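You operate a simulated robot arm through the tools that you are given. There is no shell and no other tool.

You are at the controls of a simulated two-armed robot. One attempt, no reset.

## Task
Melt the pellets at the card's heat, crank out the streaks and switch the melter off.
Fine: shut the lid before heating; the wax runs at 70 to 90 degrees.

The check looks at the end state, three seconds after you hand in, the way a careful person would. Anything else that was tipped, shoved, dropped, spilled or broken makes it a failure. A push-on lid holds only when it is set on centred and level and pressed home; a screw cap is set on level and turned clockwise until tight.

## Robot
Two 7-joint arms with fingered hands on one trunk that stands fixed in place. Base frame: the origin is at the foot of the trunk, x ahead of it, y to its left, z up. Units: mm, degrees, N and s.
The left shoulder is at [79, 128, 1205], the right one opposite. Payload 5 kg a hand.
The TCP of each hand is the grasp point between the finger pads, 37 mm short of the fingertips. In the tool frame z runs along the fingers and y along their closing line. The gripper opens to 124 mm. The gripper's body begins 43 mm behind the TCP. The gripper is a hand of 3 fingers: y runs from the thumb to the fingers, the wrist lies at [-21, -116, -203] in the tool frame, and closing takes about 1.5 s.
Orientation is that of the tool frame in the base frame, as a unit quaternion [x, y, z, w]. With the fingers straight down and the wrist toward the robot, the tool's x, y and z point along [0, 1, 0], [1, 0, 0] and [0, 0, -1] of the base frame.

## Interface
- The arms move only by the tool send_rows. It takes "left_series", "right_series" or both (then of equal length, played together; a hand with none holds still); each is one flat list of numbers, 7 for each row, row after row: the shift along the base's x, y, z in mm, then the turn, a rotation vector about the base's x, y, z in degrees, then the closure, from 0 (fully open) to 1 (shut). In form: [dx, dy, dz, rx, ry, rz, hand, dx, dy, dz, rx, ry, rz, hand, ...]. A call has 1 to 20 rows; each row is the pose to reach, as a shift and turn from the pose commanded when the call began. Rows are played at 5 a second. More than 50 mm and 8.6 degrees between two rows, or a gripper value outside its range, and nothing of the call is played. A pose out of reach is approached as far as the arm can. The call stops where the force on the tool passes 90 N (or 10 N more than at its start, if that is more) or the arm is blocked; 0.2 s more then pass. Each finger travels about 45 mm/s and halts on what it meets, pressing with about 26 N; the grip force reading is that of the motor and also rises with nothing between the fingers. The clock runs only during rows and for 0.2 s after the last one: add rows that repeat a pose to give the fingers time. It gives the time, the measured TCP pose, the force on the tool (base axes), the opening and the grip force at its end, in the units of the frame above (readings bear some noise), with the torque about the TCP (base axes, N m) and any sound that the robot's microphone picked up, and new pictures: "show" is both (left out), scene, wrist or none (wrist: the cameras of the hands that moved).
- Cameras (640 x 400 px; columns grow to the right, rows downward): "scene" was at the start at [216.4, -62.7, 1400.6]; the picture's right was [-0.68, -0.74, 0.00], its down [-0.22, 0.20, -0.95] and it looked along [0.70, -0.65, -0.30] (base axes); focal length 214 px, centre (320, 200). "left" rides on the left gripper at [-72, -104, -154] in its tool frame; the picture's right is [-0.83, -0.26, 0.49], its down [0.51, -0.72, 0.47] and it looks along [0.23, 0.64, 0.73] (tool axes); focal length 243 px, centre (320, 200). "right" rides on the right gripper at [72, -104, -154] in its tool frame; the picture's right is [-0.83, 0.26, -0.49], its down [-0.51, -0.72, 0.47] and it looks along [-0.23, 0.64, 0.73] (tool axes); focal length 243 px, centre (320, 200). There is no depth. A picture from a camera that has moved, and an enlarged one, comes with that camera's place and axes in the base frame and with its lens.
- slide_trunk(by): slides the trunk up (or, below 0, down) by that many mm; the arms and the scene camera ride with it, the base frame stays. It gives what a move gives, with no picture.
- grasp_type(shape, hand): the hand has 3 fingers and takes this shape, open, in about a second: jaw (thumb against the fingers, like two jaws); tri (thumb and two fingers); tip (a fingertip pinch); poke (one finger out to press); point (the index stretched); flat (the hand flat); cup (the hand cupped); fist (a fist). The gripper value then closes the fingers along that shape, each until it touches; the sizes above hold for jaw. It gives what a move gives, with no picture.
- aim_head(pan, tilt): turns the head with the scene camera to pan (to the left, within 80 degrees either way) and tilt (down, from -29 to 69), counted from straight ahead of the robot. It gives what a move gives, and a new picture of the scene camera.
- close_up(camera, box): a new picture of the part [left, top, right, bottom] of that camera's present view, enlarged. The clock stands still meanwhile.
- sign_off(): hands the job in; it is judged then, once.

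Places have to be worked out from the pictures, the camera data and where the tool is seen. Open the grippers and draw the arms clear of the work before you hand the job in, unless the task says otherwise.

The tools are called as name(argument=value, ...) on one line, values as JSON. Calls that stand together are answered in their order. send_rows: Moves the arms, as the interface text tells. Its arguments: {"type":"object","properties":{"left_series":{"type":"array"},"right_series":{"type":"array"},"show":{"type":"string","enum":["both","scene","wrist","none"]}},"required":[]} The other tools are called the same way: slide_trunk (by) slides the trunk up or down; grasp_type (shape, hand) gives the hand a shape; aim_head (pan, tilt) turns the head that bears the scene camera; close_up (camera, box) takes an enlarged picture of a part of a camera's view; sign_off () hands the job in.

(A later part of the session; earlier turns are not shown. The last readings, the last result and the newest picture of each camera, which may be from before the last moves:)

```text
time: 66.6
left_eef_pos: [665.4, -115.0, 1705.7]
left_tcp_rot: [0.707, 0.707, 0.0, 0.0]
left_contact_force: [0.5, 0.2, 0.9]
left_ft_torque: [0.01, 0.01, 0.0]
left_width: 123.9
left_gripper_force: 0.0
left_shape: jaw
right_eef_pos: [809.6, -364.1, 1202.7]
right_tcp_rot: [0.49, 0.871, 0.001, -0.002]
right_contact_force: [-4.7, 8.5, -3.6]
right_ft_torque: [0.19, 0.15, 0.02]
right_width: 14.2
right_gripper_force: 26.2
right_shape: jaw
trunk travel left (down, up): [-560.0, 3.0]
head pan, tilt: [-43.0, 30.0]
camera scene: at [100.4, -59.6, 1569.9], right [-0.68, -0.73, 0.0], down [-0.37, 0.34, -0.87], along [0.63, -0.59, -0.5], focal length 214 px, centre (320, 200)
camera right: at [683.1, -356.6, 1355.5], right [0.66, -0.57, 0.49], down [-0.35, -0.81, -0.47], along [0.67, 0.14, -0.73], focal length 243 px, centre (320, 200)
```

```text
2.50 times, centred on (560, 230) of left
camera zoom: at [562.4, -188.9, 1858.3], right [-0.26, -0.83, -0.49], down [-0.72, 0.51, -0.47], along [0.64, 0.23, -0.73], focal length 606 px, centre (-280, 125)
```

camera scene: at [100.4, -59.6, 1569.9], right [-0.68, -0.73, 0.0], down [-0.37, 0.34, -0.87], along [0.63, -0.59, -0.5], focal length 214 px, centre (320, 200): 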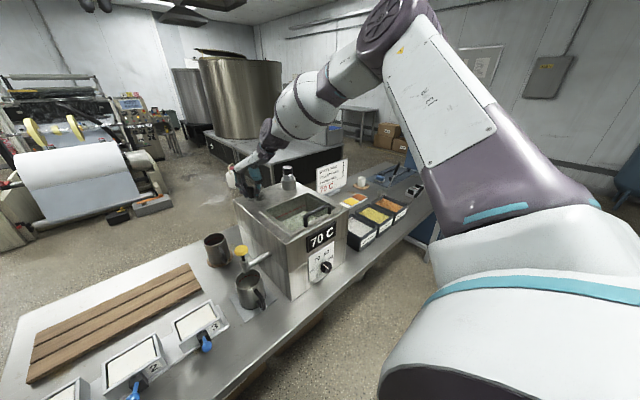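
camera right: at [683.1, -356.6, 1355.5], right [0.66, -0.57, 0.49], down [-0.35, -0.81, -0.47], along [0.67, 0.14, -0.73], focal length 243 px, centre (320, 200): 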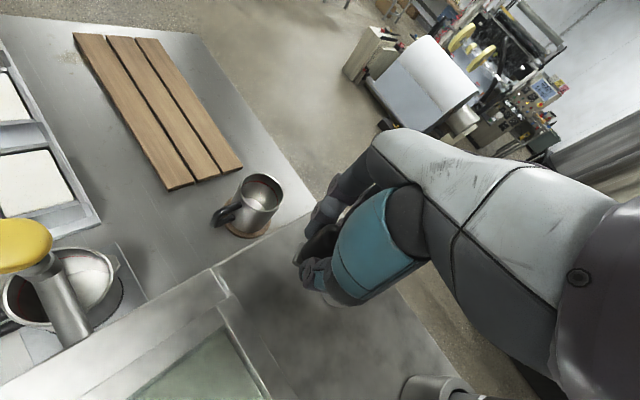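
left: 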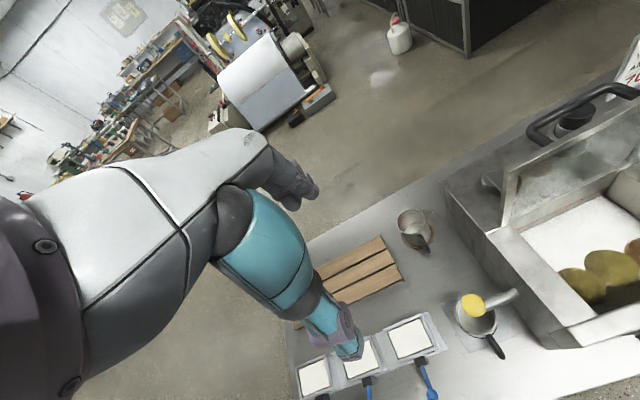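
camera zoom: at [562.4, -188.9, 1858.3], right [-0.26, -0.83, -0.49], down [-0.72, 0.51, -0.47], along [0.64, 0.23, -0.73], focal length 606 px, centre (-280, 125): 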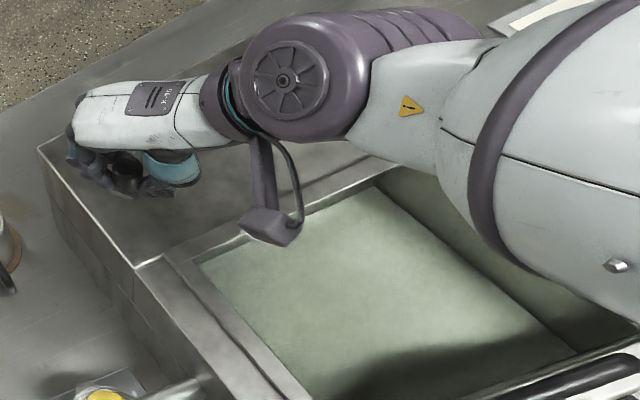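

One full revolution is done at low force. I'll keep cranking; two more turns, then compare the wax surface.

send_rows(right_series=[15, 5.5, 0, 0, 0, 0, 1, 31, 5.5, 0, 0, 0, 0, 1, 46, 0, 0, 0, 0, 0, 1, 58.2, -10.2, 0, 0, 0, 0, 1, 66.2, -24.1, 0, 0, 0, 0, 1, 69, -39.8, 0, 0, 0, 0, 1, 66.2, -55.5, 0, 0, 0, 0, 1, 58.2, -69.4, 0, 0, 0, 0, 1, 46, -79.6, 0, 0, 0, 0, 1, 31, -85.1, 0, 0, 0, 0, 1, 15, -85.1, 0, 0, 0, 0, 1, 0, -79.6, 0, 0, 0, 0, 1, -12.2, -69.4, 0, 0, 0, 0, 1, -20.2, -55.5, 0, 0, 0, 0, 1, -23, -39.8, 0, 0, 0, 0, 1, -20.2, -24.1, 0, 0, 0, 0, 1, -12.2, -10.2, 0, 0, 0, 0, 1, 0, 0, 0, 0, 0, 0, 1], show="none")

send_rows(right_series=[15, 5.5, 0, 0, 0, 0, 1, 31, 5.5, 0, 0, 0, 0, 1, 46, 0, 0, 0, 0, 0, 1, 58.2, -10.2, 0, 0, 0, 0, 1, 66.2, -24.1, 0, 0, 0, 0, 1, 69, -39.8, 0, 0, 0, 0, 1, 66.2, -55.5, 0, 0, 0, 0, 1, 58.2, -69.4, 0, 0, 0, 0, 1, 46, -79.6, 0, 0, 0, 0, 1, 31, -85.1, 0, 0, 0, 0, 1, 15, -85.1, 0, 0, 0, 0, 1, 0, -79.6, 0, 0, 0, 0, 1, -12.2, -69.4, 0, 0, 0, 0, 1, -20.2, -55.5, 0, 0, 0, 0, 1, -23, -39.8, 0, 0, 0, 0, 1, -20.2, -24.1, 0, 0, 0, 0, 1, -12.2, -10.2, 0, 0, 0, 0, 1, 0, 0, 0, 0, 0, 0, 1], show="both")

close_up(camera="scene", box=[230, 150, 350, 240])

close_up(camera="left", box=[480, 150, 640, 310])

close_up(camera="scene", box=[275, 190, 330, 230])

```text
time: 70.4
left_eef_pos: [667.2, -116.4, 1705.2]
left_tcp_rot: [0.707, 0.708, 0.001, 0.0]
left_contact_force: [0.7, -0.6, -0.4]
left_ft_torque: [-0.04, 0.0, 0.0]
left_width: 123.9
left_gripper_force: 0.1
left_shape: jaw
right_eef_pos: [809.5, -363.9, 1202.2]
right_tcp_rot: [0.49, 0.872, 0.0, -0.002]
right_contact_force: [-4.6, 6.2, -7.5]
right_ft_torque: [0.16, 0.17, 0.05]
right_width: 13.6
right_gripper_force: 26.0
right_shape: jaw
trunk travel left (down, up): [-560.0, 3.0]
head pan, tilt: [-43.0, 30.0]
```

```text
time: 74.2
left_eef_pos: [666.6, -117.7, 1705.8]
left_tcp_rot: [0.707, 0.707, -0.001, 0.001]
left_contact_force: [0.1, -0.2, 0.1]
left_ft_torque: [-0.06, 0.03, 0.0]
left_width: 123.8
left_gripper_force: 0.0
left_shape: jaw
right_eef_pos: [809.5, -364.8, 1202.2]
right_tcp_rot: [0.49, 0.872, 0.001, -0.003]
right_contact_force: [-3.5, 6.6, -6.5]
right_ft_torque: [0.17, 0.17, -0.01]
right_width: 13.7
right_gripper_force: 26.1
right_shape: jaw
trunk travel left (down, up): [-560.0, 3.0]
head pan, tilt: [-43.0, 30.0]
camera scene: at [100.9, -60.0, 1569.8], right [-0.68, -0.73, 0.0], down [-0.37, 0.34, -0.87], along [0.63, -0.59, -0.5], focal length 214 px, centre (320, 200)
camera right: at [683.4, -356.5, 1355.5], right [0.66, -0.57, 0.49], down [-0.36, -0.81, -0.47], along [0.67, 0.14, -0.73], focal length 243 px, centre (320, 200)
```

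scene: 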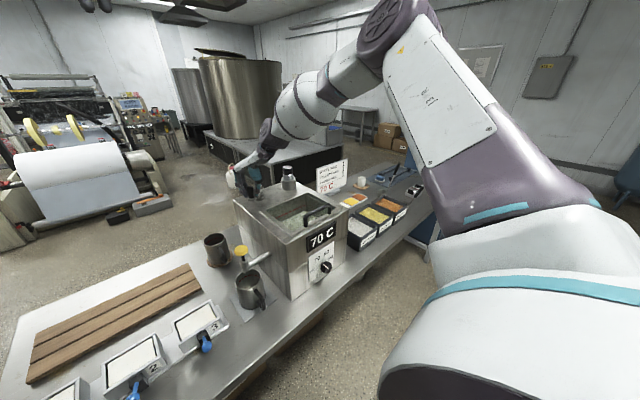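
right: 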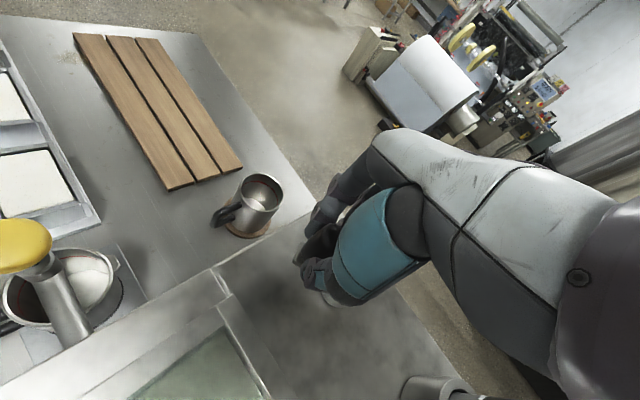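

```text
4.44 times, centred on (290, 195) of scene
camera zoom: at [100.9, -60.0, 1569.8], right [-0.68, -0.73, 0.0], down [-0.37, 0.34, -0.87], along [0.63, -0.59, -0.5], focal length 953 px, centre (453, 222)
```

zoom: 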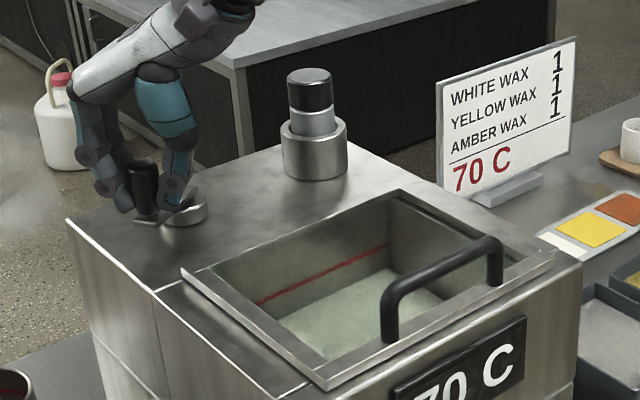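

```text
2.50 times, centred on (560, 230) of left
camera zoom: at [563.0, -189.5, 1858.0], right [-0.26, -0.83, -0.49], down [-0.72, 0.51, -0.47], along [0.64, 0.23, -0.73], focal length 606 px, centre (-280, 125)
```

zoom: 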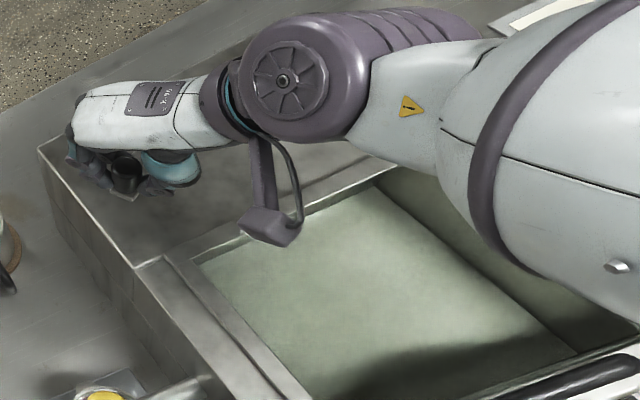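

```text
10.00 times, centred on (302, 210) of scene
camera zoom: at [100.9, -60.0, 1569.8], right [-0.68, -0.73, 0.0], down [-0.37, 0.34, -0.87], along [0.63, -0.59, -0.5], focal length 2145 px, centre (495, 100)
```

zoom: 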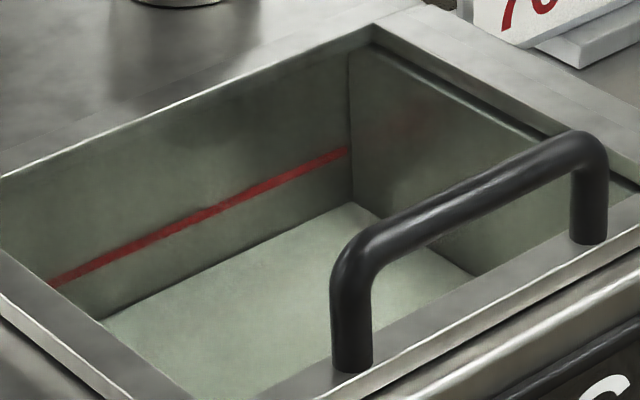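

The wax looks uniform, but the view through the glass is weak. I'll crank several more turns to be safe.

send_rows(right_series=[15, 5.5, 0, 0, 0, 0, 1, 31, 5.5, 0, 0, 0, 0, 1, 46, 0, 0, 0, 0, 0, 1, 58.2, -10.2, 0, 0, 0, 0, 1, 66.2, -24.1, 0, 0, 0, 0, 1, 69, -39.8, 0, 0, 0, 0, 1, 66.2, -55.5, 0, 0, 0, 0, 1, 58.2, -69.4, 0, 0, 0, 0, 1, 46, -79.6, 0, 0, 0, 0, 1, 31, -85.1, 0, 0, 0, 0, 1, 15, -85.1, 0, 0, 0, 0, 1, 0, -79.6, 0, 0, 0, 0, 1, -12.2, -69.4, 0, 0, 0, 0, 1, -20.2, -55.5, 0, 0, 0, 0, 1, -23, -39.8, 0, 0, 0, 0, 1, -20.2, -24.1, 0, 0, 0, 0, 1, -12.2, -10.2, 0, 0, 0, 0, 1, 0, 0, 0, 0, 0, 0, 1], show="none")

send_rows(right_series=[15, 5.5, 0, 0, 0, 0, 1, 31, 5.5, 0, 0, 0, 0, 1, 46, 0, 0, 0, 0, 0, 1, 58.2, -10.2, 0, 0, 0, 0, 1, 66.2, -24.1, 0, 0, 0, 0, 1, 69, -39.8, 0, 0, 0, 0, 1, 66.2, -55.5, 0, 0, 0, 0, 1, 58.2, -69.4, 0, 0, 0, 0, 1, 46, -79.6, 0, 0, 0, 0, 1, 31, -85.1, 0, 0, 0, 0, 1, 15, -85.1, 0, 0, 0, 0, 1, 0, -79.6, 0, 0, 0, 0, 1, -12.2, -69.4, 0, 0, 0, 0, 1, -20.2, -55.5, 0, 0, 0, 0, 1, -23, -39.8, 0, 0, 0, 0, 1, -20.2, -24.1, 0, 0, 0, 0, 1, -12.2, -10.2, 0, 0, 0, 0, 1, 0, 0, 0, 0, 0, 0, 1], show="none")

send_rows(right_series=[15, 5.5, 0, 0, 0, 0, 1, 31, 5.5, 0, 0, 0, 0, 1, 46, 0, 0, 0, 0, 0, 1, 58.2, -10.2, 0, 0, 0, 0, 1, 66.2, -24.1, 0, 0, 0, 0, 1, 69, -39.8, 0, 0, 0, 0, 1, 66.2, -55.5, 0, 0, 0, 0, 1, 58.2, -69.4, 0, 0, 0, 0, 1, 46, -79.6, 0, 0, 0, 0, 1, 31, -85.1, 0, 0, 0, 0, 1, 15, -85.1, 0, 0, 0, 0, 1, 0, -79.6, 0, 0, 0, 0, 1, -12.2, -69.4, 0, 0, 0, 0, 1, -20.2, -55.5, 0, 0, 0, 0, 1, -23, -39.8, 0, 0, 0, 0, 1, -20.2, -24.1, 0, 0, 0, 0, 1, -12.2, -10.2, 0, 0, 0, 0, 1, 0, 0, 0, 0, 0, 0, 1], show="both")

close_up(camera="left", box=[480, 150, 640, 310])

close_up(camera="scene", box=[230, 150, 350, 240])

```text
time: 78.0
left_eef_pos: [666.3, -116.0, 1704.4]
left_tcp_rot: [0.707, 0.707, 0.0, 0.0]
left_contact_force: [0.3, 0.2, -0.1]
left_ft_torque: [0.02, 0.01, 0.0]
left_width: 123.7
left_gripper_force: 0.1
left_shape: jaw
right_eef_pos: [809.7, -365.1, 1201.6]
right_tcp_rot: [0.49, 0.871, 0.001, -0.002]
right_contact_force: [-4.2, 6.2, -7.0]
right_ft_torque: [0.18, 0.13, 0.02]
right_width: 13.7
right_gripper_force: 26.3
right_shape: jaw
trunk travel left (down, up): [-560.0, 3.0]
head pan, tilt: [-43.0, 30.0]
```

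```text
time: 81.8
left_eef_pos: [665.8, -116.5, 1705.7]
left_tcp_rot: [0.707, 0.707, 0.0, 0.0]
left_contact_force: [0.0, 0.8, -0.1]
left_ft_torque: [-0.02, 0.02, -0.01]
left_width: 123.8
left_gripper_force: 0.0
left_shape: jaw
right_eef_pos: [808.2, -363.9, 1202.3]
right_tcp_rot: [0.491, 0.871, 0.001, -0.002]
right_contact_force: [-3.2, 5.8, -6.3]
right_ft_torque: [0.17, 0.12, 0.0]
right_width: 14.3
right_gripper_force: 25.8
right_shape: jaw
trunk travel left (down, up): [-560.0, 3.0]
head pan, tilt: [-43.0, 30.0]
```

```text
time: 85.6
left_eef_pos: [665.9, -116.6, 1704.7]
left_tcp_rot: [0.707, 0.707, 0.0, 0.0]
left_contact_force: [0.8, -0.6, -0.1]
left_ft_torque: [0.0, -0.01, -0.01]
left_width: 124.3
left_gripper_force: 0.1
left_shape: jaw
right_eef_pos: [808.9, -364.6, 1202.2]
right_tcp_rot: [0.49, 0.871, 0.001, -0.002]
right_contact_force: [-4.1, 5.6, -5.5]
right_ft_torque: [0.12, 0.13, 0.02]
right_width: 14.0
right_gripper_force: 25.5
right_shape: jaw
trunk travel left (down, up): [-560.0, 3.0]
head pan, tilt: [-43.0, 30.0]
camera scene: at [100.6, -60.2, 1569.9], right [-0.68, -0.73, 0.0], down [-0.37, 0.34, -0.87], along [0.63, -0.59, -0.5], focal length 214 px, centre (320, 200)
camera right: at [682.6, -357.4, 1355.2], right [0.66, -0.57, 0.49], down [-0.35, -0.81, -0.47], along [0.67, 0.14, -0.73], focal length 243 px, centre (320, 200)
```

scene: 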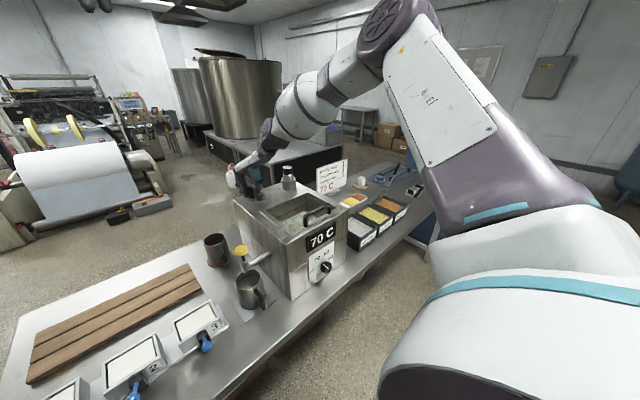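
right: 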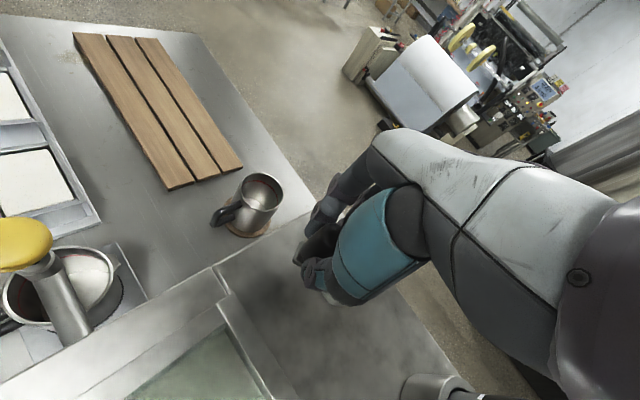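

```text
2.50 times, centred on (560, 230) of left
camera zoom: at [562.7, -189.7, 1858.2], right [-0.26, -0.83, -0.49], down [-0.72, 0.51, -0.47], along [0.64, 0.23, -0.73], focal length 606 px, centre (-280, 125)
```

zoom: 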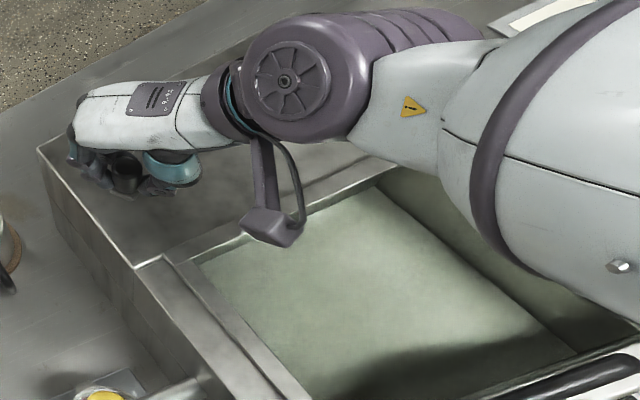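

```text
4.44 times, centred on (290, 195) of scene
camera zoom: at [100.6, -60.2, 1569.9], right [-0.68, -0.73, 0.0], down [-0.37, 0.34, -0.87], along [0.63, -0.59, -0.5], focal length 953 px, centre (453, 222)
```

zoom: 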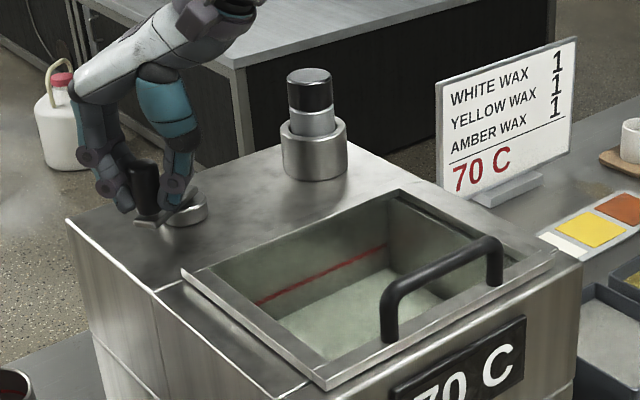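

Everything is steady after about 6 turns. I'll do four more for margin.

send_rows(right_series=[15, 5.5, 0, 0, 0, 0, 1, 31, 5.5, 0, 0, 0, 0, 1, 46, 0, 0, 0, 0, 0, 1, 58.2, -10.2, 0, 0, 0, 0, 1, 66.2, -24.1, 0, 0, 0, 0, 1, 69, -39.8, 0, 0, 0, 0, 1, 66.2, -55.5, 0, 0, 0, 0, 1, 58.2, -69.4, 0, 0, 0, 0, 1, 46, -79.6, 0, 0, 0, 0, 1, 31, -85.1, 0, 0, 0, 0, 1, 15, -85.1, 0, 0, 0, 0, 1, 0, -79.6, 0, 0, 0, 0, 1, -12.2, -69.4, 0, 0, 0, 0, 1, -20.2, -55.5, 0, 0, 0, 0, 1, -23, -39.8, 0, 0, 0, 0, 1, -20.2, -24.1, 0, 0, 0, 0, 1, -12.2, -10.2, 0, 0, 0, 0, 1, 0, 0, 0, 0, 0, 0, 1], show="none")

send_rows(right_series=[15, 5.5, 0, 0, 0, 0, 1, 31, 5.5, 0, 0, 0, 0, 1, 46, 0, 0, 0, 0, 0, 1, 58.2, -10.2, 0, 0, 0, 0, 1, 66.2, -24.1, 0, 0, 0, 0, 1, 69, -39.8, 0, 0, 0, 0, 1, 66.2, -55.5, 0, 0, 0, 0, 1, 58.2, -69.4, 0, 0, 0, 0, 1, 46, -79.6, 0, 0, 0, 0, 1, 31, -85.1, 0, 0, 0, 0, 1, 15, -85.1, 0, 0, 0, 0, 1, 0, -79.6, 0, 0, 0, 0, 1, -12.2, -69.4, 0, 0, 0, 0, 1, -20.2, -55.5, 0, 0, 0, 0, 1, -23, -39.8, 0, 0, 0, 0, 1, -20.2, -24.1, 0, 0, 0, 0, 1, -12.2, -10.2, 0, 0, 0, 0, 1, 0, 0, 0, 0, 0, 0, 1], show="none")

send_rows(right_series=[15, 5.5, 0, 0, 0, 0, 1, 31, 5.5, 0, 0, 0, 0, 1, 46, 0, 0, 0, 0, 0, 1, 58.2, -10.2, 0, 0, 0, 0, 1, 66.2, -24.1, 0, 0, 0, 0, 1, 69, -39.8, 0, 0, 0, 0, 1, 66.2, -55.5, 0, 0, 0, 0, 1, 58.2, -69.4, 0, 0, 0, 0, 1, 46, -79.6, 0, 0, 0, 0, 1, 31, -85.1, 0, 0, 0, 0, 1, 15, -85.1, 0, 0, 0, 0, 1, 0, -79.6, 0, 0, 0, 0, 1, -12.2, -69.4, 0, 0, 0, 0, 1, -20.2, -55.5, 0, 0, 0, 0, 1, -23, -39.8, 0, 0, 0, 0, 1, -20.2, -24.1, 0, 0, 0, 0, 1, -12.2, -10.2, 0, 0, 0, 0, 1, 0, 0, 0, 0, 0, 0, 1], show="none")

send_rows(right_series=[15, 5.5, 0, 0, 0, 0, 1, 31, 5.5, 0, 0, 0, 0, 1, 46, 0, 0, 0, 0, 0, 1, 58.2, -10.2, 0, 0, 0, 0, 1, 66.2, -24.1, 0, 0, 0, 0, 1, 69, -39.8, 0, 0, 0, 0, 1, 66.2, -55.5, 0, 0, 0, 0, 1, 58.2, -69.4, 0, 0, 0, 0, 1, 46, -79.6, 0, 0, 0, 0, 1, 31, -85.1, 0, 0, 0, 0, 1, 15, -85.1, 0, 0, 0, 0, 1, 0, -79.6, 0, 0, 0, 0, 1, -12.2, -69.4, 0, 0, 0, 0, 1, -20.2, -55.5, 0, 0, 0, 0, 1, -23, -39.8, 0, 0, 0, 0, 1, -23, -39.8, 0, 0, 0, 0, 1], show="both")

close_up(camera="left", box=[480, 150, 640, 310])

close_up(camera="scene", box=[230, 150, 350, 240])

```text
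time: 89.4
left_eef_pos: [666.5, -114.6, 1705.6]
left_tcp_rot: [0.707, 0.707, -0.001, 0.001]
left_contact_force: [-0.1, 0.0, 0.4]
left_ft_torque: [0.0, 0.01, 0.04]
left_width: 123.9
left_gripper_force: 0.1
left_shape: jaw
right_eef_pos: [809.3, -365.7, 1203.0]
right_tcp_rot: [0.491, 0.871, -0.001, -0.002]
right_contact_force: [-3.5, 7.0, -9.0]
right_ft_torque: [0.15, 0.16, 0.03]
right_width: 13.9
right_gripper_force: 25.6
right_shape: jaw
trunk travel left (down, up): [-560.0, 3.0]
head pan, tilt: [-43.0, 30.0]
```

```text
time: 93.2
left_eef_pos: [667.4, -116.4, 1705.8]
left_tcp_rot: [0.707, 0.707, 0.0, 0.0]
left_contact_force: [0.5, 0.3, 0.5]
left_ft_torque: [0.0, 0.03, 0.02]
left_width: 123.8
left_gripper_force: 0.0
left_shape: jaw
right_eef_pos: [810.1, -365.7, 1201.5]
right_tcp_rot: [0.49, 0.872, 0.0, -0.003]
right_contact_force: [-2.6, 6.4, -6.6]
right_ft_torque: [0.18, 0.15, 0.07]
right_width: 13.6
right_gripper_force: 26.2
right_shape: jaw
trunk travel left (down, up): [-560.0, 3.0]
head pan, tilt: [-43.0, 30.0]
```

```text
time: 97.0
left_eef_pos: [666.0, -117.3, 1706.7]
left_tcp_rot: [0.708, 0.707, 0.0, 0.0]
left_contact_force: [-0.4, -0.9, -0.9]
left_ft_torque: [-0.02, 0.02, 0.01]
left_width: 123.9
left_gripper_force: 0.0
left_shape: jaw
right_eef_pos: [809.5, -364.9, 1202.2]
right_tcp_rot: [0.491, 0.871, 0.001, -0.003]
right_contact_force: [-1.8, 2.4, -5.7]
right_ft_torque: [0.08, 0.07, 0.01]
right_width: 13.7
right_gripper_force: 26.7
right_shape: jaw
trunk travel left (down, up): [-560.0, 3.0]
head pan, tilt: [-43.0, 30.0]
```

```text
time: 100.4
left_eef_pos: [664.7, -117.9, 1706.1]
left_tcp_rot: [0.708, 0.707, 0.0, 0.0]
left_contact_force: [0.0, -0.5, 0.1]
left_ft_torque: [-0.02, -0.01, -0.03]
left_width: 123.9
left_gripper_force: 0.1
left_shape: jaw
right_eef_pos: [784.7, -405.7, 1203.0]
right_tcp_rot: [0.49, 0.872, 0.0, -0.002]
right_contact_force: [-4.1, 0.3, -9.7]
right_ft_torque: [0.04, 0.17, -0.03]
right_width: 13.7
right_gripper_force: 26.6
right_shape: jaw
trunk travel left (down, up): [-560.0, 3.0]
head pan, tilt: [-43.0, 30.0]
camera scene: at [100.0, -62.0, 1569.8], right [-0.68, -0.73, 0.0], down [-0.37, 0.34, -0.87], along [0.63, -0.59, -0.5], focal length 214 px, centre (320, 200)
camera right: at [658.4, -398.5, 1355.3], right [0.66, -0.58, 0.49], down [-0.36, -0.81, -0.47], along [0.67, 0.14, -0.73], focal length 243 px, centre (320, 200)
```

scene: 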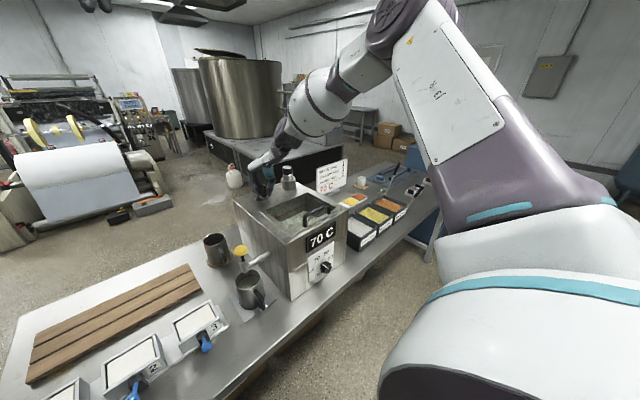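
right: 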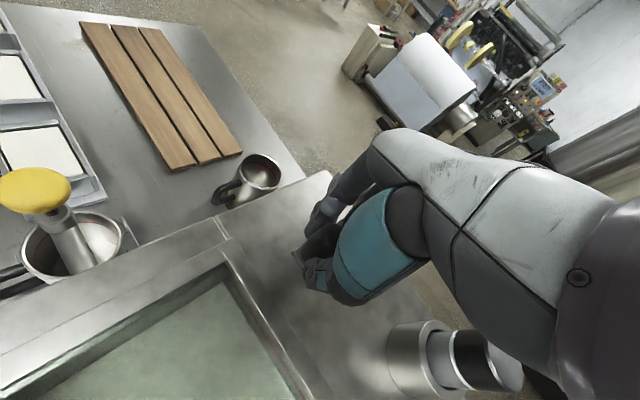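

```text
2.50 times, centred on (560, 230) of left
camera zoom: at [562.0, -191.8, 1858.0], right [-0.26, -0.83, -0.49], down [-0.72, 0.51, -0.47], along [0.64, 0.23, -0.73], focal length 606 px, centre (-280, 125)
```

zoom: 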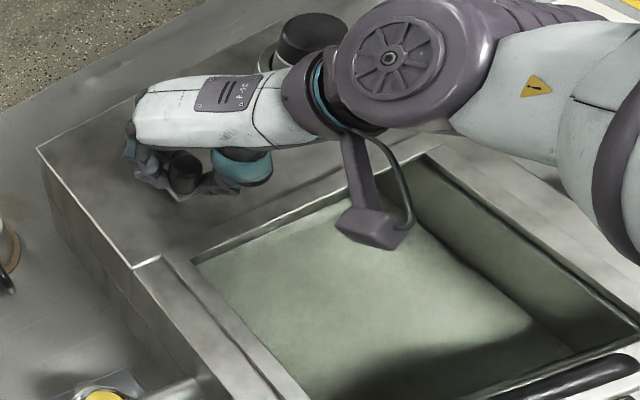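

```text
4.44 times, centred on (290, 195) of scene
camera zoom: at [100.0, -62.0, 1569.8], right [-0.68, -0.73, 0.0], down [-0.37, 0.34, -0.87], along [0.63, -0.59, -0.5], focal length 953 px, centre (453, 222)
```

zoom: 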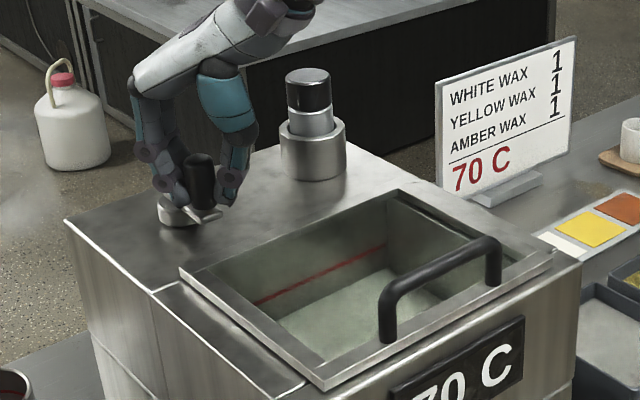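

After about 10 turns the wax is uniform and the display still shows 70 C. I'll release the crank, lift straight up, and carry the hand back to the right-front staging spot.

send_rows(right_series=[0, 0, 0, 0, 0, 0, 0.7, 0, 0, 0, 0, 0, 0, 0.45, 0, 0, 0, 0, 0, 0, 0.42, 0, 0, 0, 0, 0, 0, 0.42, 0, 0, 48, 0, 0, 0, 0.42, 0, 0, 96, 0, 0, 0, 0.42, 0, 0, 144, 0, 0, 0, 0.42, 0, 0, 195, 0, 0, 0, 0.42, -39, -24, 200, 0, 0, 0, 0.42, -78, -48, 200, 0, 0, 0, 0.42, -117, -72, 200, 0, 0, 0, 0.42, -156, -96, 200, 0, 0, 0, 0.42, -195, -120, 200, 0, 0, 0, 0.42, -234, -144, 200, 0, 0, 0, 0.42, -273, -168, 200, 0, 0, 0, 0.42, -309, -191, 200, 0, 0, 0, 0.42], show="both")

close_up(camera="right", box=[60, 20, 320, 260])

close_up(camera="left", box=[420, 100, 640, 320])

```text
refused: row 8 steps farther than a row can; nothing moved
```

```text
1.67 times, centred on (190, 140) of right
camera zoom: at [658.4, -398.5, 1355.3], right [0.66, -0.58, 0.49], down [-0.36, -0.81, -0.47], along [0.67, 0.14, -0.73], focal length 404 px, centre (537, 300)
```

zoom: 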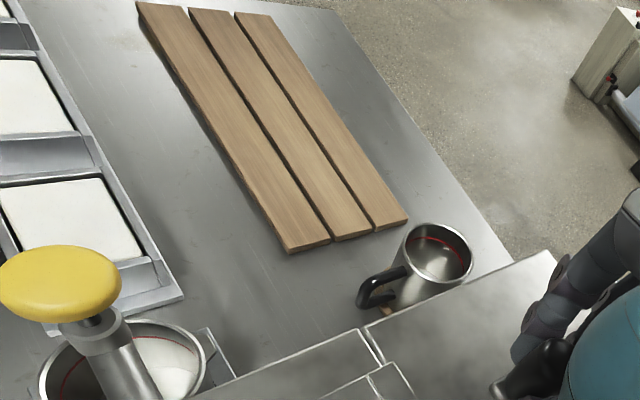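

```text
1.82 times, centred on (530, 210) of left
camera zoom: at [562.0, -191.8, 1858.0], right [-0.26, -0.83, -0.49], down [-0.72, 0.51, -0.47], along [0.64, 0.23, -0.73], focal length 441 px, centre (-62, 182)
```

zoom: 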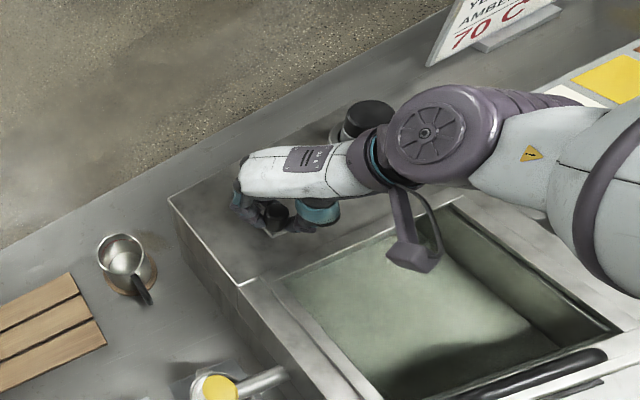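

One step was 51 mm, so the call was refused and nothing moved. I'll resend it with smaller lifts.

send_rows(right_series=[0, 0, 0, 0, 0, 0, 0.7, 0, 0, 0, 0, 0, 0, 0.45, 0, 0, 0, 0, 0, 0, 0.42, 0, 0, 0, 0, 0, 0, 0.42, 0, 0, 48, 0, 0, 0, 0.42, 0, 0, 96, 0, 0, 0, 0.42, 0, 0, 144, 0, 0, 0, 0.42, 0, 0, 190, 0, 0, 0, 0.42, -39, -24, 195, 0, 0, 0, 0.42, -78, -48, 200, 0, 0, 0, 0.42, -117, -72, 200, 0, 0, 0, 0.42, -156, -96, 200, 0, 0, 0, 0.42, -195, -120, 200, 0, 0, 0, 0.42, -234, -144, 200, 0, 0, 0, 0.42, -273, -168, 200, 0, 0, 0, 0.42, -309, -191, 200, 0, 0, 0, 0.42], show="both")

close_up(camera="right", box=[60, 20, 320, 260])

close_up(camera="left", box=[420, 100, 640, 320])

```text
time: 103.8
left_eef_pos: [661.7, -118.6, 1707.6]
left_tcp_rot: [0.707, 0.707, 0.001, 0.001]
left_contact_force: [-1.0, -0.3, 0.2]
left_ft_torque: [0.03, -0.01, 0.03]
left_width: 123.7
left_gripper_force: 0.2
left_shape: jaw
right_eef_pos: [473.4, -598.4, 1403.3]
right_tcp_rot: [0.49, 0.872, 0.002, -0.001]
right_contact_force: [-0.5, -1.1, -0.8]
right_ft_torque: [0.01, -0.01, 0.0]
right_width: 71.7
right_gripper_force: 0.1
right_shape: jaw
trunk travel left (down, up): [-560.0, 3.0]
head pan, tilt: [-43.0, 30.0]
camera scene: at [96.6, -62.2, 1570.3], right [-0.68, -0.73, 0.0], down [-0.36, 0.34, -0.87], along [0.63, -0.59, -0.5], focal length 214 px, centre (320, 200)
camera right: at [346.1, -591.4, 1556.4], right [0.65, -0.58, 0.49], down [-0.35, -0.81, -0.47], along [0.67, 0.14, -0.73], focal length 243 px, centre (320, 200)
```

scene: 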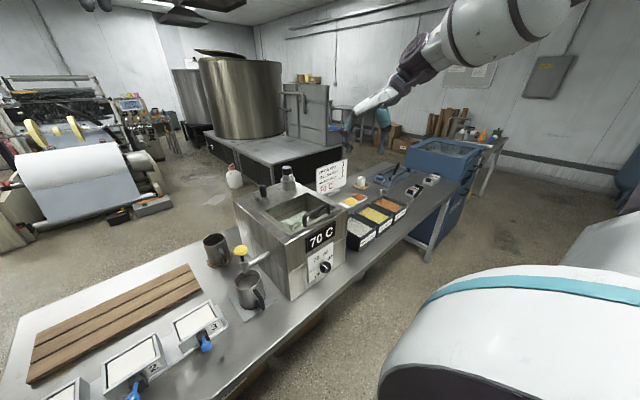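
right: 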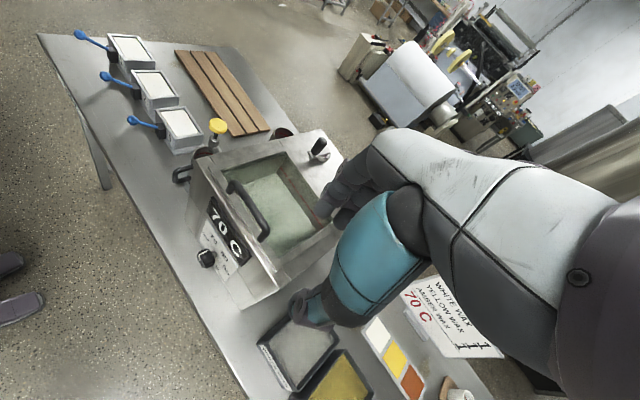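

```text
1.67 times, centred on (190, 140) of right
camera zoom: at [346.1, -591.4, 1556.4], right [0.65, -0.58, 0.49], down [-0.35, -0.81, -0.47], along [0.67, 0.14, -0.73], focal length 404 px, centre (537, 300)
```

zoom: 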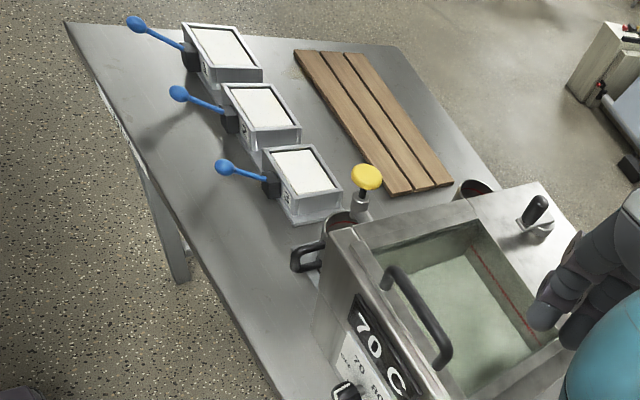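

```text
1.82 times, centred on (530, 210) of left
camera zoom: at [557.1, -192.1, 1860.4], right [-0.26, -0.83, -0.49], down [-0.72, 0.51, -0.47], along [0.64, 0.23, -0.73], focal length 441 px, centre (-62, 182)
```

zoom: 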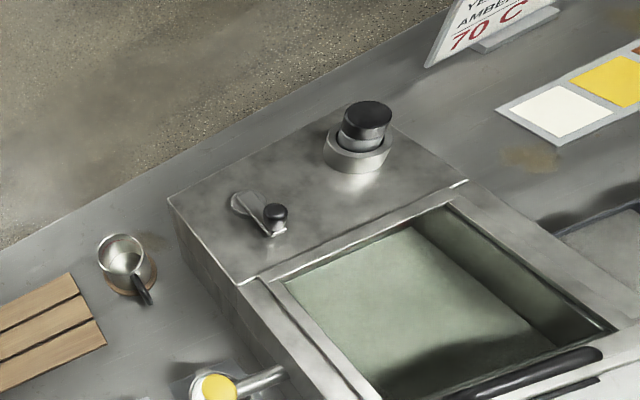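

The wax surface through the lid is one even colour, and the crank is undisturbed. Now I'll rotate to the dial posture again to switch off.

send_rows(right_series=[0, 0, 0, -3.06, -5.45, 5.3, 0.4, 0, 0, 0, -6.12, -10.9, 10.6, 0.4, 0, 0, 0, -9.18, -16.35, 15.9, 0.4, 0, 0, 0, -12.24, -21.8, 21.2, 0.4, 0, 0, 0, -15.3, -27.25, 26.5, 0.4, 0, 0, 0, -18.36, -32.7, 31.8, 0.4, 0, 0, 0, -21.42, -38.15, 37.1, 0.4, 0, 0, 0, -24.48, -43.6, 42.4, 0.4, 0, 0, 0, -27.54, -49.05, 47.7, 0.4, 0, 0, 0, -30.6, -54.5, 53, 0.4], show="none")

```text
time: 106.0
left_eef_pos: [665.5, -117.6, 1706.3]
left_tcp_rot: [0.707, 0.707, 0.0, 0.001]
left_contact_force: [0.6, -0.1, 0.2]
left_ft_torque: [0.0, 0.03, 0.0]
left_width: 123.8
left_gripper_force: 0.1
left_shape: jaw
right_eef_pos: [475.4, -597.7, 1403.2]
right_tcp_rot: [0.0, 0.867, 0.0, 0.499]
right_contact_force: [0.5, -0.6, -0.8]
right_ft_torque: [-0.01, 0.01, -0.01]
right_width: 73.9
right_gripper_force: 0.0
right_shape: jaw
trunk travel left (down, up): [-560.0, 3.0]
head pan, tilt: [-43.0, 30.0]
```

Dial posture reached exactly. I'll go down in front of the dial as before, adding a +30° roll near the end.

send_rows(right_series=[-30, 10, -30, 0, 0, 0, 0.4, -62, 20, -60, 0, 0, 0, 0.4, -62, 35, -105, 0, 0, 0, 0.4, -62, 50, -150, 0, 0, 0, 0.4, -62, 65, -195, 0, 0, 0, 0.4, -62, 80, -240, 0, 0, 0, 0.4, -62, 96, -285, 0, 0, 0, 0.4, -62, 110, -330, 0, 0, 0, 0.4, -62, 120, -370, 7.5, 0, 0, 0.4, -62, 123, -405, 15, 0, 0, 0.4, -62, 123, -430, 22.5, 0, 0, 0.4, -62, 123, -453, 30, 0, 0, 0.4, -62, 123, -453, 30, 0, 0, 0.4], show="both")

close_up(camera="scene", box=[290, 220, 400, 302])

```text
time: 108.8
left_eef_pos: [665.2, -115.6, 1707.1]
left_tcp_rot: [0.707, 0.707, 0.001, 0.001]
left_contact_force: [-1.3, -1.1, 0.4]
left_ft_torque: [-0.04, 0.0, 0.02]
left_width: 124.0
left_gripper_force: 0.0
left_shape: jaw
right_eef_pos: [415.8, -474.0, 950.6]
right_tcp_rot: [0.13, 0.837, 0.225, 0.481]
right_contact_force: [0.1, -1.1, 0.7]
right_ft_torque: [0.0, -0.02, -0.01]
right_width: 73.8
right_gripper_force: 0.1
right_shape: jaw
trunk travel left (down, up): [-560.0, 3.0]
head pan, tilt: [-43.0, 30.0]
camera scene: at [99.4, -61.0, 1570.0], right [-0.68, -0.73, 0.0], down [-0.37, 0.34, -0.87], along [0.63, -0.59, -0.5], focal length 214 px, centre (320, 200)
camera right: at [246.2, -571.2, 909.9], right [-0.01, -0.26, 0.97], down [0.66, -0.73, -0.19], along [0.75, 0.64, 0.18], focal length 243 px, centre (320, 200)
```

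scene: 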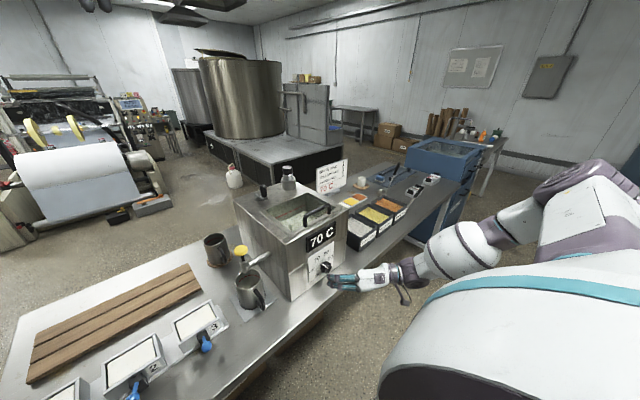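
right: 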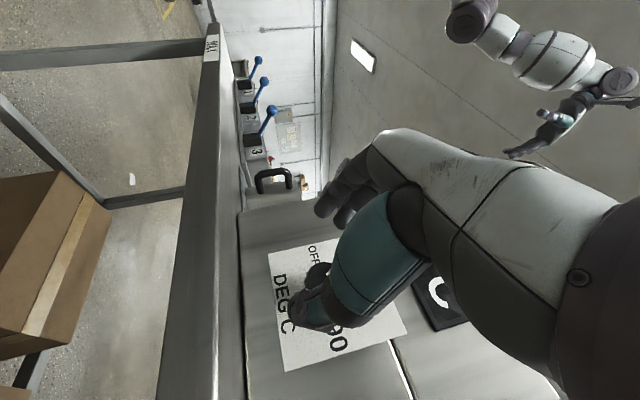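

```text
4.88 times, centred on (345, 261) of scene
camera zoom: at [99.4, -61.0, 1570.0], right [-0.68, -0.73, 0.0], down [-0.37, 0.34, -0.87], along [0.63, -0.59, -0.5], focal length 1046 px, centre (198, -98)
```

zoom: 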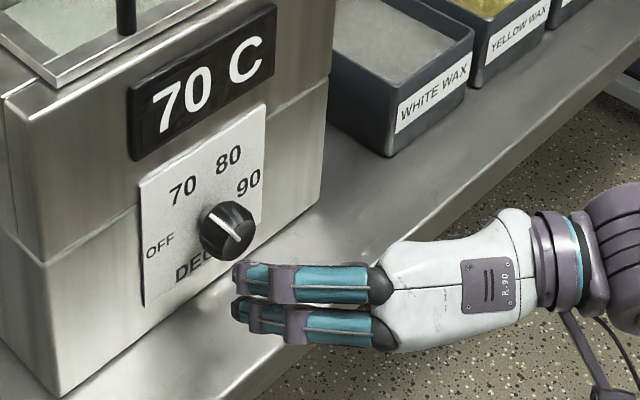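

The pointer sits on the 70 side and the display still reads 70 C. I'll slide in, grip, and turn counter-clockwise about 64° to OFF.

send_rows(right_series=[25, -0.5, 0, 0, 0, 0, 0.4, 48, -0.5, 0, 0, 0, 0, 0.4, 65, -0.5, 0, 0, 0, 0, 0.4, 65, -0.5, 0, 0, 0, 0, 0.7, 65, -0.5, 0, 0, 0, 0, 1, 65, -0.5, 0, 0, 0, 0, 1, 65, -0.5, 0, 0, 0, 0, 1, 65, -0.5, 0, 0, 0, 0, 1, 65, 0.5, 0.5, -8, 0, 0, 1, 65, 1.6, 0.9, -16, 0, 0, 1, 65, 2.8, 1.1, -24, 0, 0, 1, 65, 4, 1.1, -32, 0, 0, 1, 65, 5.2, 1, -40, 0, 0, 1, 65, 6.3, 0.7, -48, 0, 0, 1, 65, 7.4, 0.3, -56, 0, 0, 1, 65, 8.4, -0.3, -64, 0, 0, 1, 65, 8.4, -0.3, -64, 0, 0, 1], show="both")

close_up(camera="scene", box=[290, 220, 400, 302])

close_up(camera="right", box=[200, 120, 440, 320])

```text
time: 112.4
left_eef_pos: [667.5, -117.0, 1705.2]
left_tcp_rot: [0.707, 0.707, -0.001, -0.001]
left_contact_force: [0.6, -0.6, 0.9]
left_ft_torque: [-0.03, 0.03, 0.0]
left_width: 123.7
left_gripper_force: 0.1
left_shape: jaw
right_eef_pos: [472.4, -466.2, 939.5]
right_tcp_rot: [-0.145, 0.835, -0.252, 0.467]
right_contact_force: [-19.4, 0.0, -7.2]
right_ft_torque: [0.17, 1.38, -0.34]
right_width: 27.3
right_gripper_force: 26.1
right_shape: jaw
right hand out of reach, approached as far as the arm can: row 15
trunk travel left (down, up): [-560.0, 3.0]
head pan, tilt: [-43.0, 30.0]
camera scene: at [102.0, -60.7, 1569.8], right [-0.68, -0.73, 0.0], down [-0.37, 0.34, -0.87], along [0.63, -0.59, -0.5], focal length 214 px, centre (320, 200)
camera right: at [304.0, -542.7, 1013.2], right [0.01, 0.76, 0.66], down [0.67, -0.49, 0.55], along [0.74, 0.43, -0.51], focal length 243 px, centre (320, 200)
```

scene: 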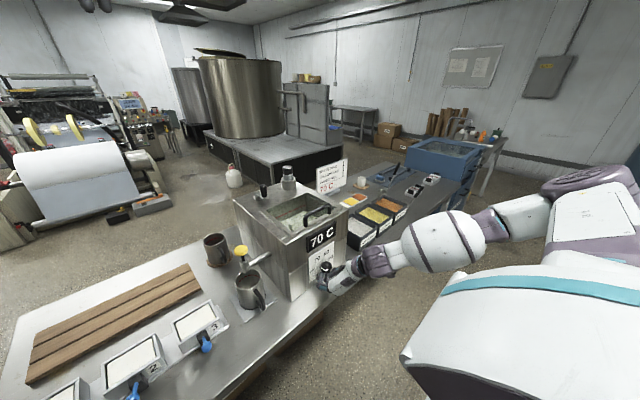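
right: 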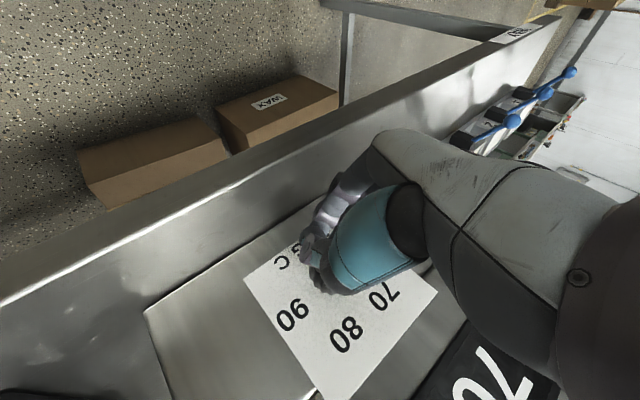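

```text
4.88 times, centred on (345, 261) of scene
camera zoom: at [102.0, -60.7, 1569.8], right [-0.68, -0.73, 0.0], down [-0.37, 0.34, -0.87], along [0.63, -0.59, -0.5], focal length 1046 px, centre (198, -98)
```

zoom: 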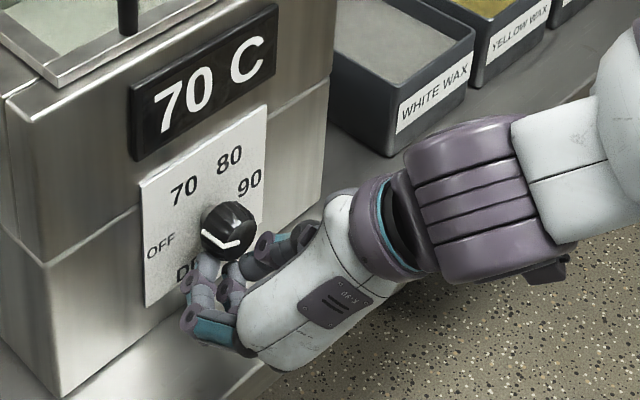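

```text
2.00 times, centred on (320, 220) of right
camera zoom: at [304.0, -542.7, 1013.2], right [0.01, 0.76, 0.66], down [0.67, -0.49, 0.55], along [0.74, 0.43, -0.51], focal length 485 px, centre (320, 160)
```

zoom: 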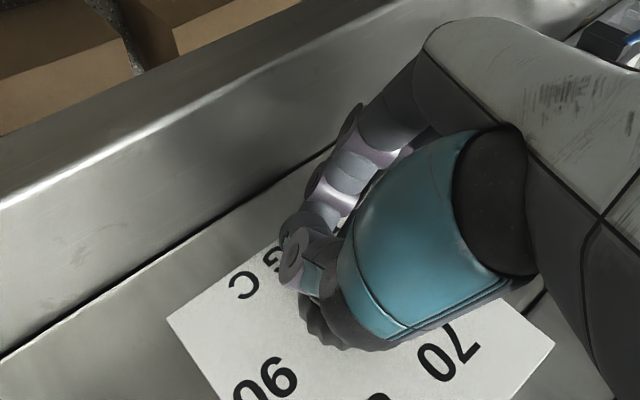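

The turn went partway: the pointer is now near OFF but seems about 25–30° short, and the hand slipped at the end. I'll open, back off and look.

send_rows(right_series=[0, 0, 0, 0, 0, 0, 0.7, 0, 0, 0, 0, 0, 0, 0.4, 0, 0, 0, 0, 0, 0, 0.4, -25, 0, 2, 0, 0, 0, 0.4, -55, 0, 8, 0, 0, 0, 0.4], show="both")

close_up(camera="scene", box=[305, 225, 365, 275])

close_up(camera="right", box=[200, 120, 440, 320])

```text
time: 113.6
left_eef_pos: [659.6, -114.9, 1709.7]
left_tcp_rot: [0.707, 0.707, 0.001, 0.003]
left_contact_force: [-0.3, -0.1, 0.4]
left_ft_torque: [-0.03, -0.05, -0.01]
left_width: 123.8
left_gripper_force: 0.0
left_shape: jaw
right_eef_pos: [423.4, -463.9, 960.9]
right_tcp_rot: [-0.145, 0.828, -0.254, 0.478]
right_contact_force: [-0.5, 0.3, 1.2]
right_ft_torque: [0.0, 0.04, 0.0]
right_width: 74.0
right_gripper_force: 0.1
right_shape: jaw
trunk travel left (down, up): [-560.0, 3.0]
head pan, tilt: [-43.0, 30.0]
camera scene: at [96.0, -59.5, 1570.5], right [-0.68, -0.73, 0.0], down [-0.36, 0.34, -0.87], along [0.63, -0.59, -0.5], focal length 214 px, centre (320, 200)
camera right: at [253.0, -542.1, 1029.0], right [-0.01, 0.76, 0.65], down [0.66, -0.49, 0.57], along [0.75, 0.44, -0.49], focal length 243 px, centre (320, 200)
```

scene: 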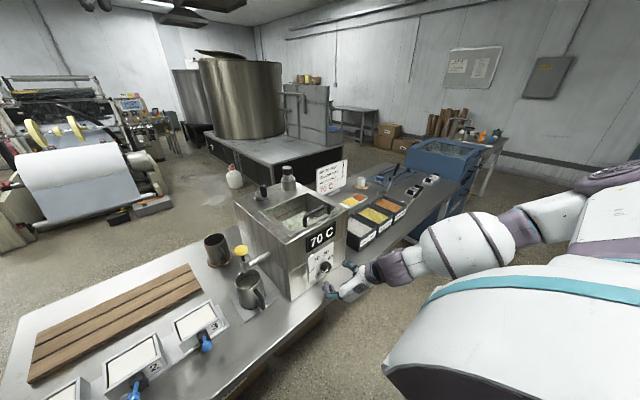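
right: 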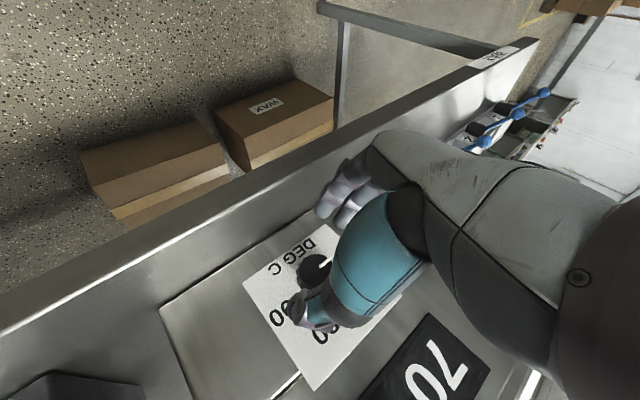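

```text
8.00 times, centred on (335, 250) of scene
camera zoom: at [96.0, -59.5, 1570.5], right [-0.68, -0.73, 0.0], down [-0.36, 0.34, -0.87], along [0.63, -0.59, -0.5], focal length 1716 px, centre (200, -200)
```

zoom: 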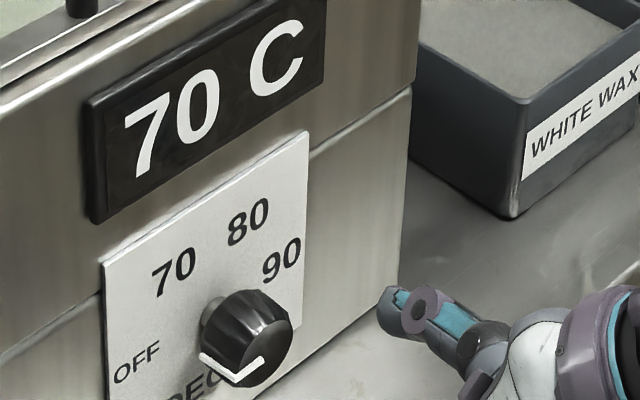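

```text
2.00 times, centred on (320, 220) of right
camera zoom: at [253.0, -542.1, 1029.0], right [-0.01, 0.76, 0.65], down [0.66, -0.49, 0.57], along [0.75, 0.44, -0.49], focal length 485 px, centre (320, 160)
```

zoom: 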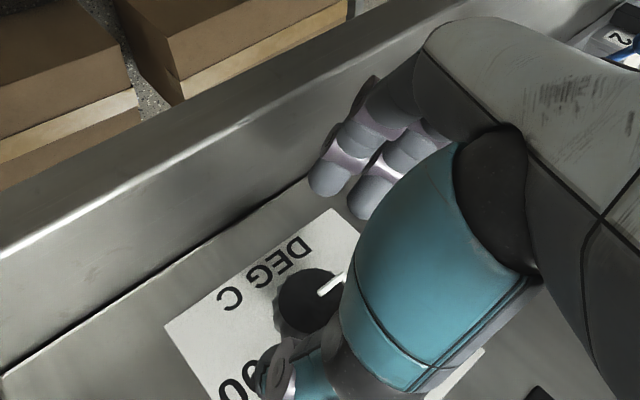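

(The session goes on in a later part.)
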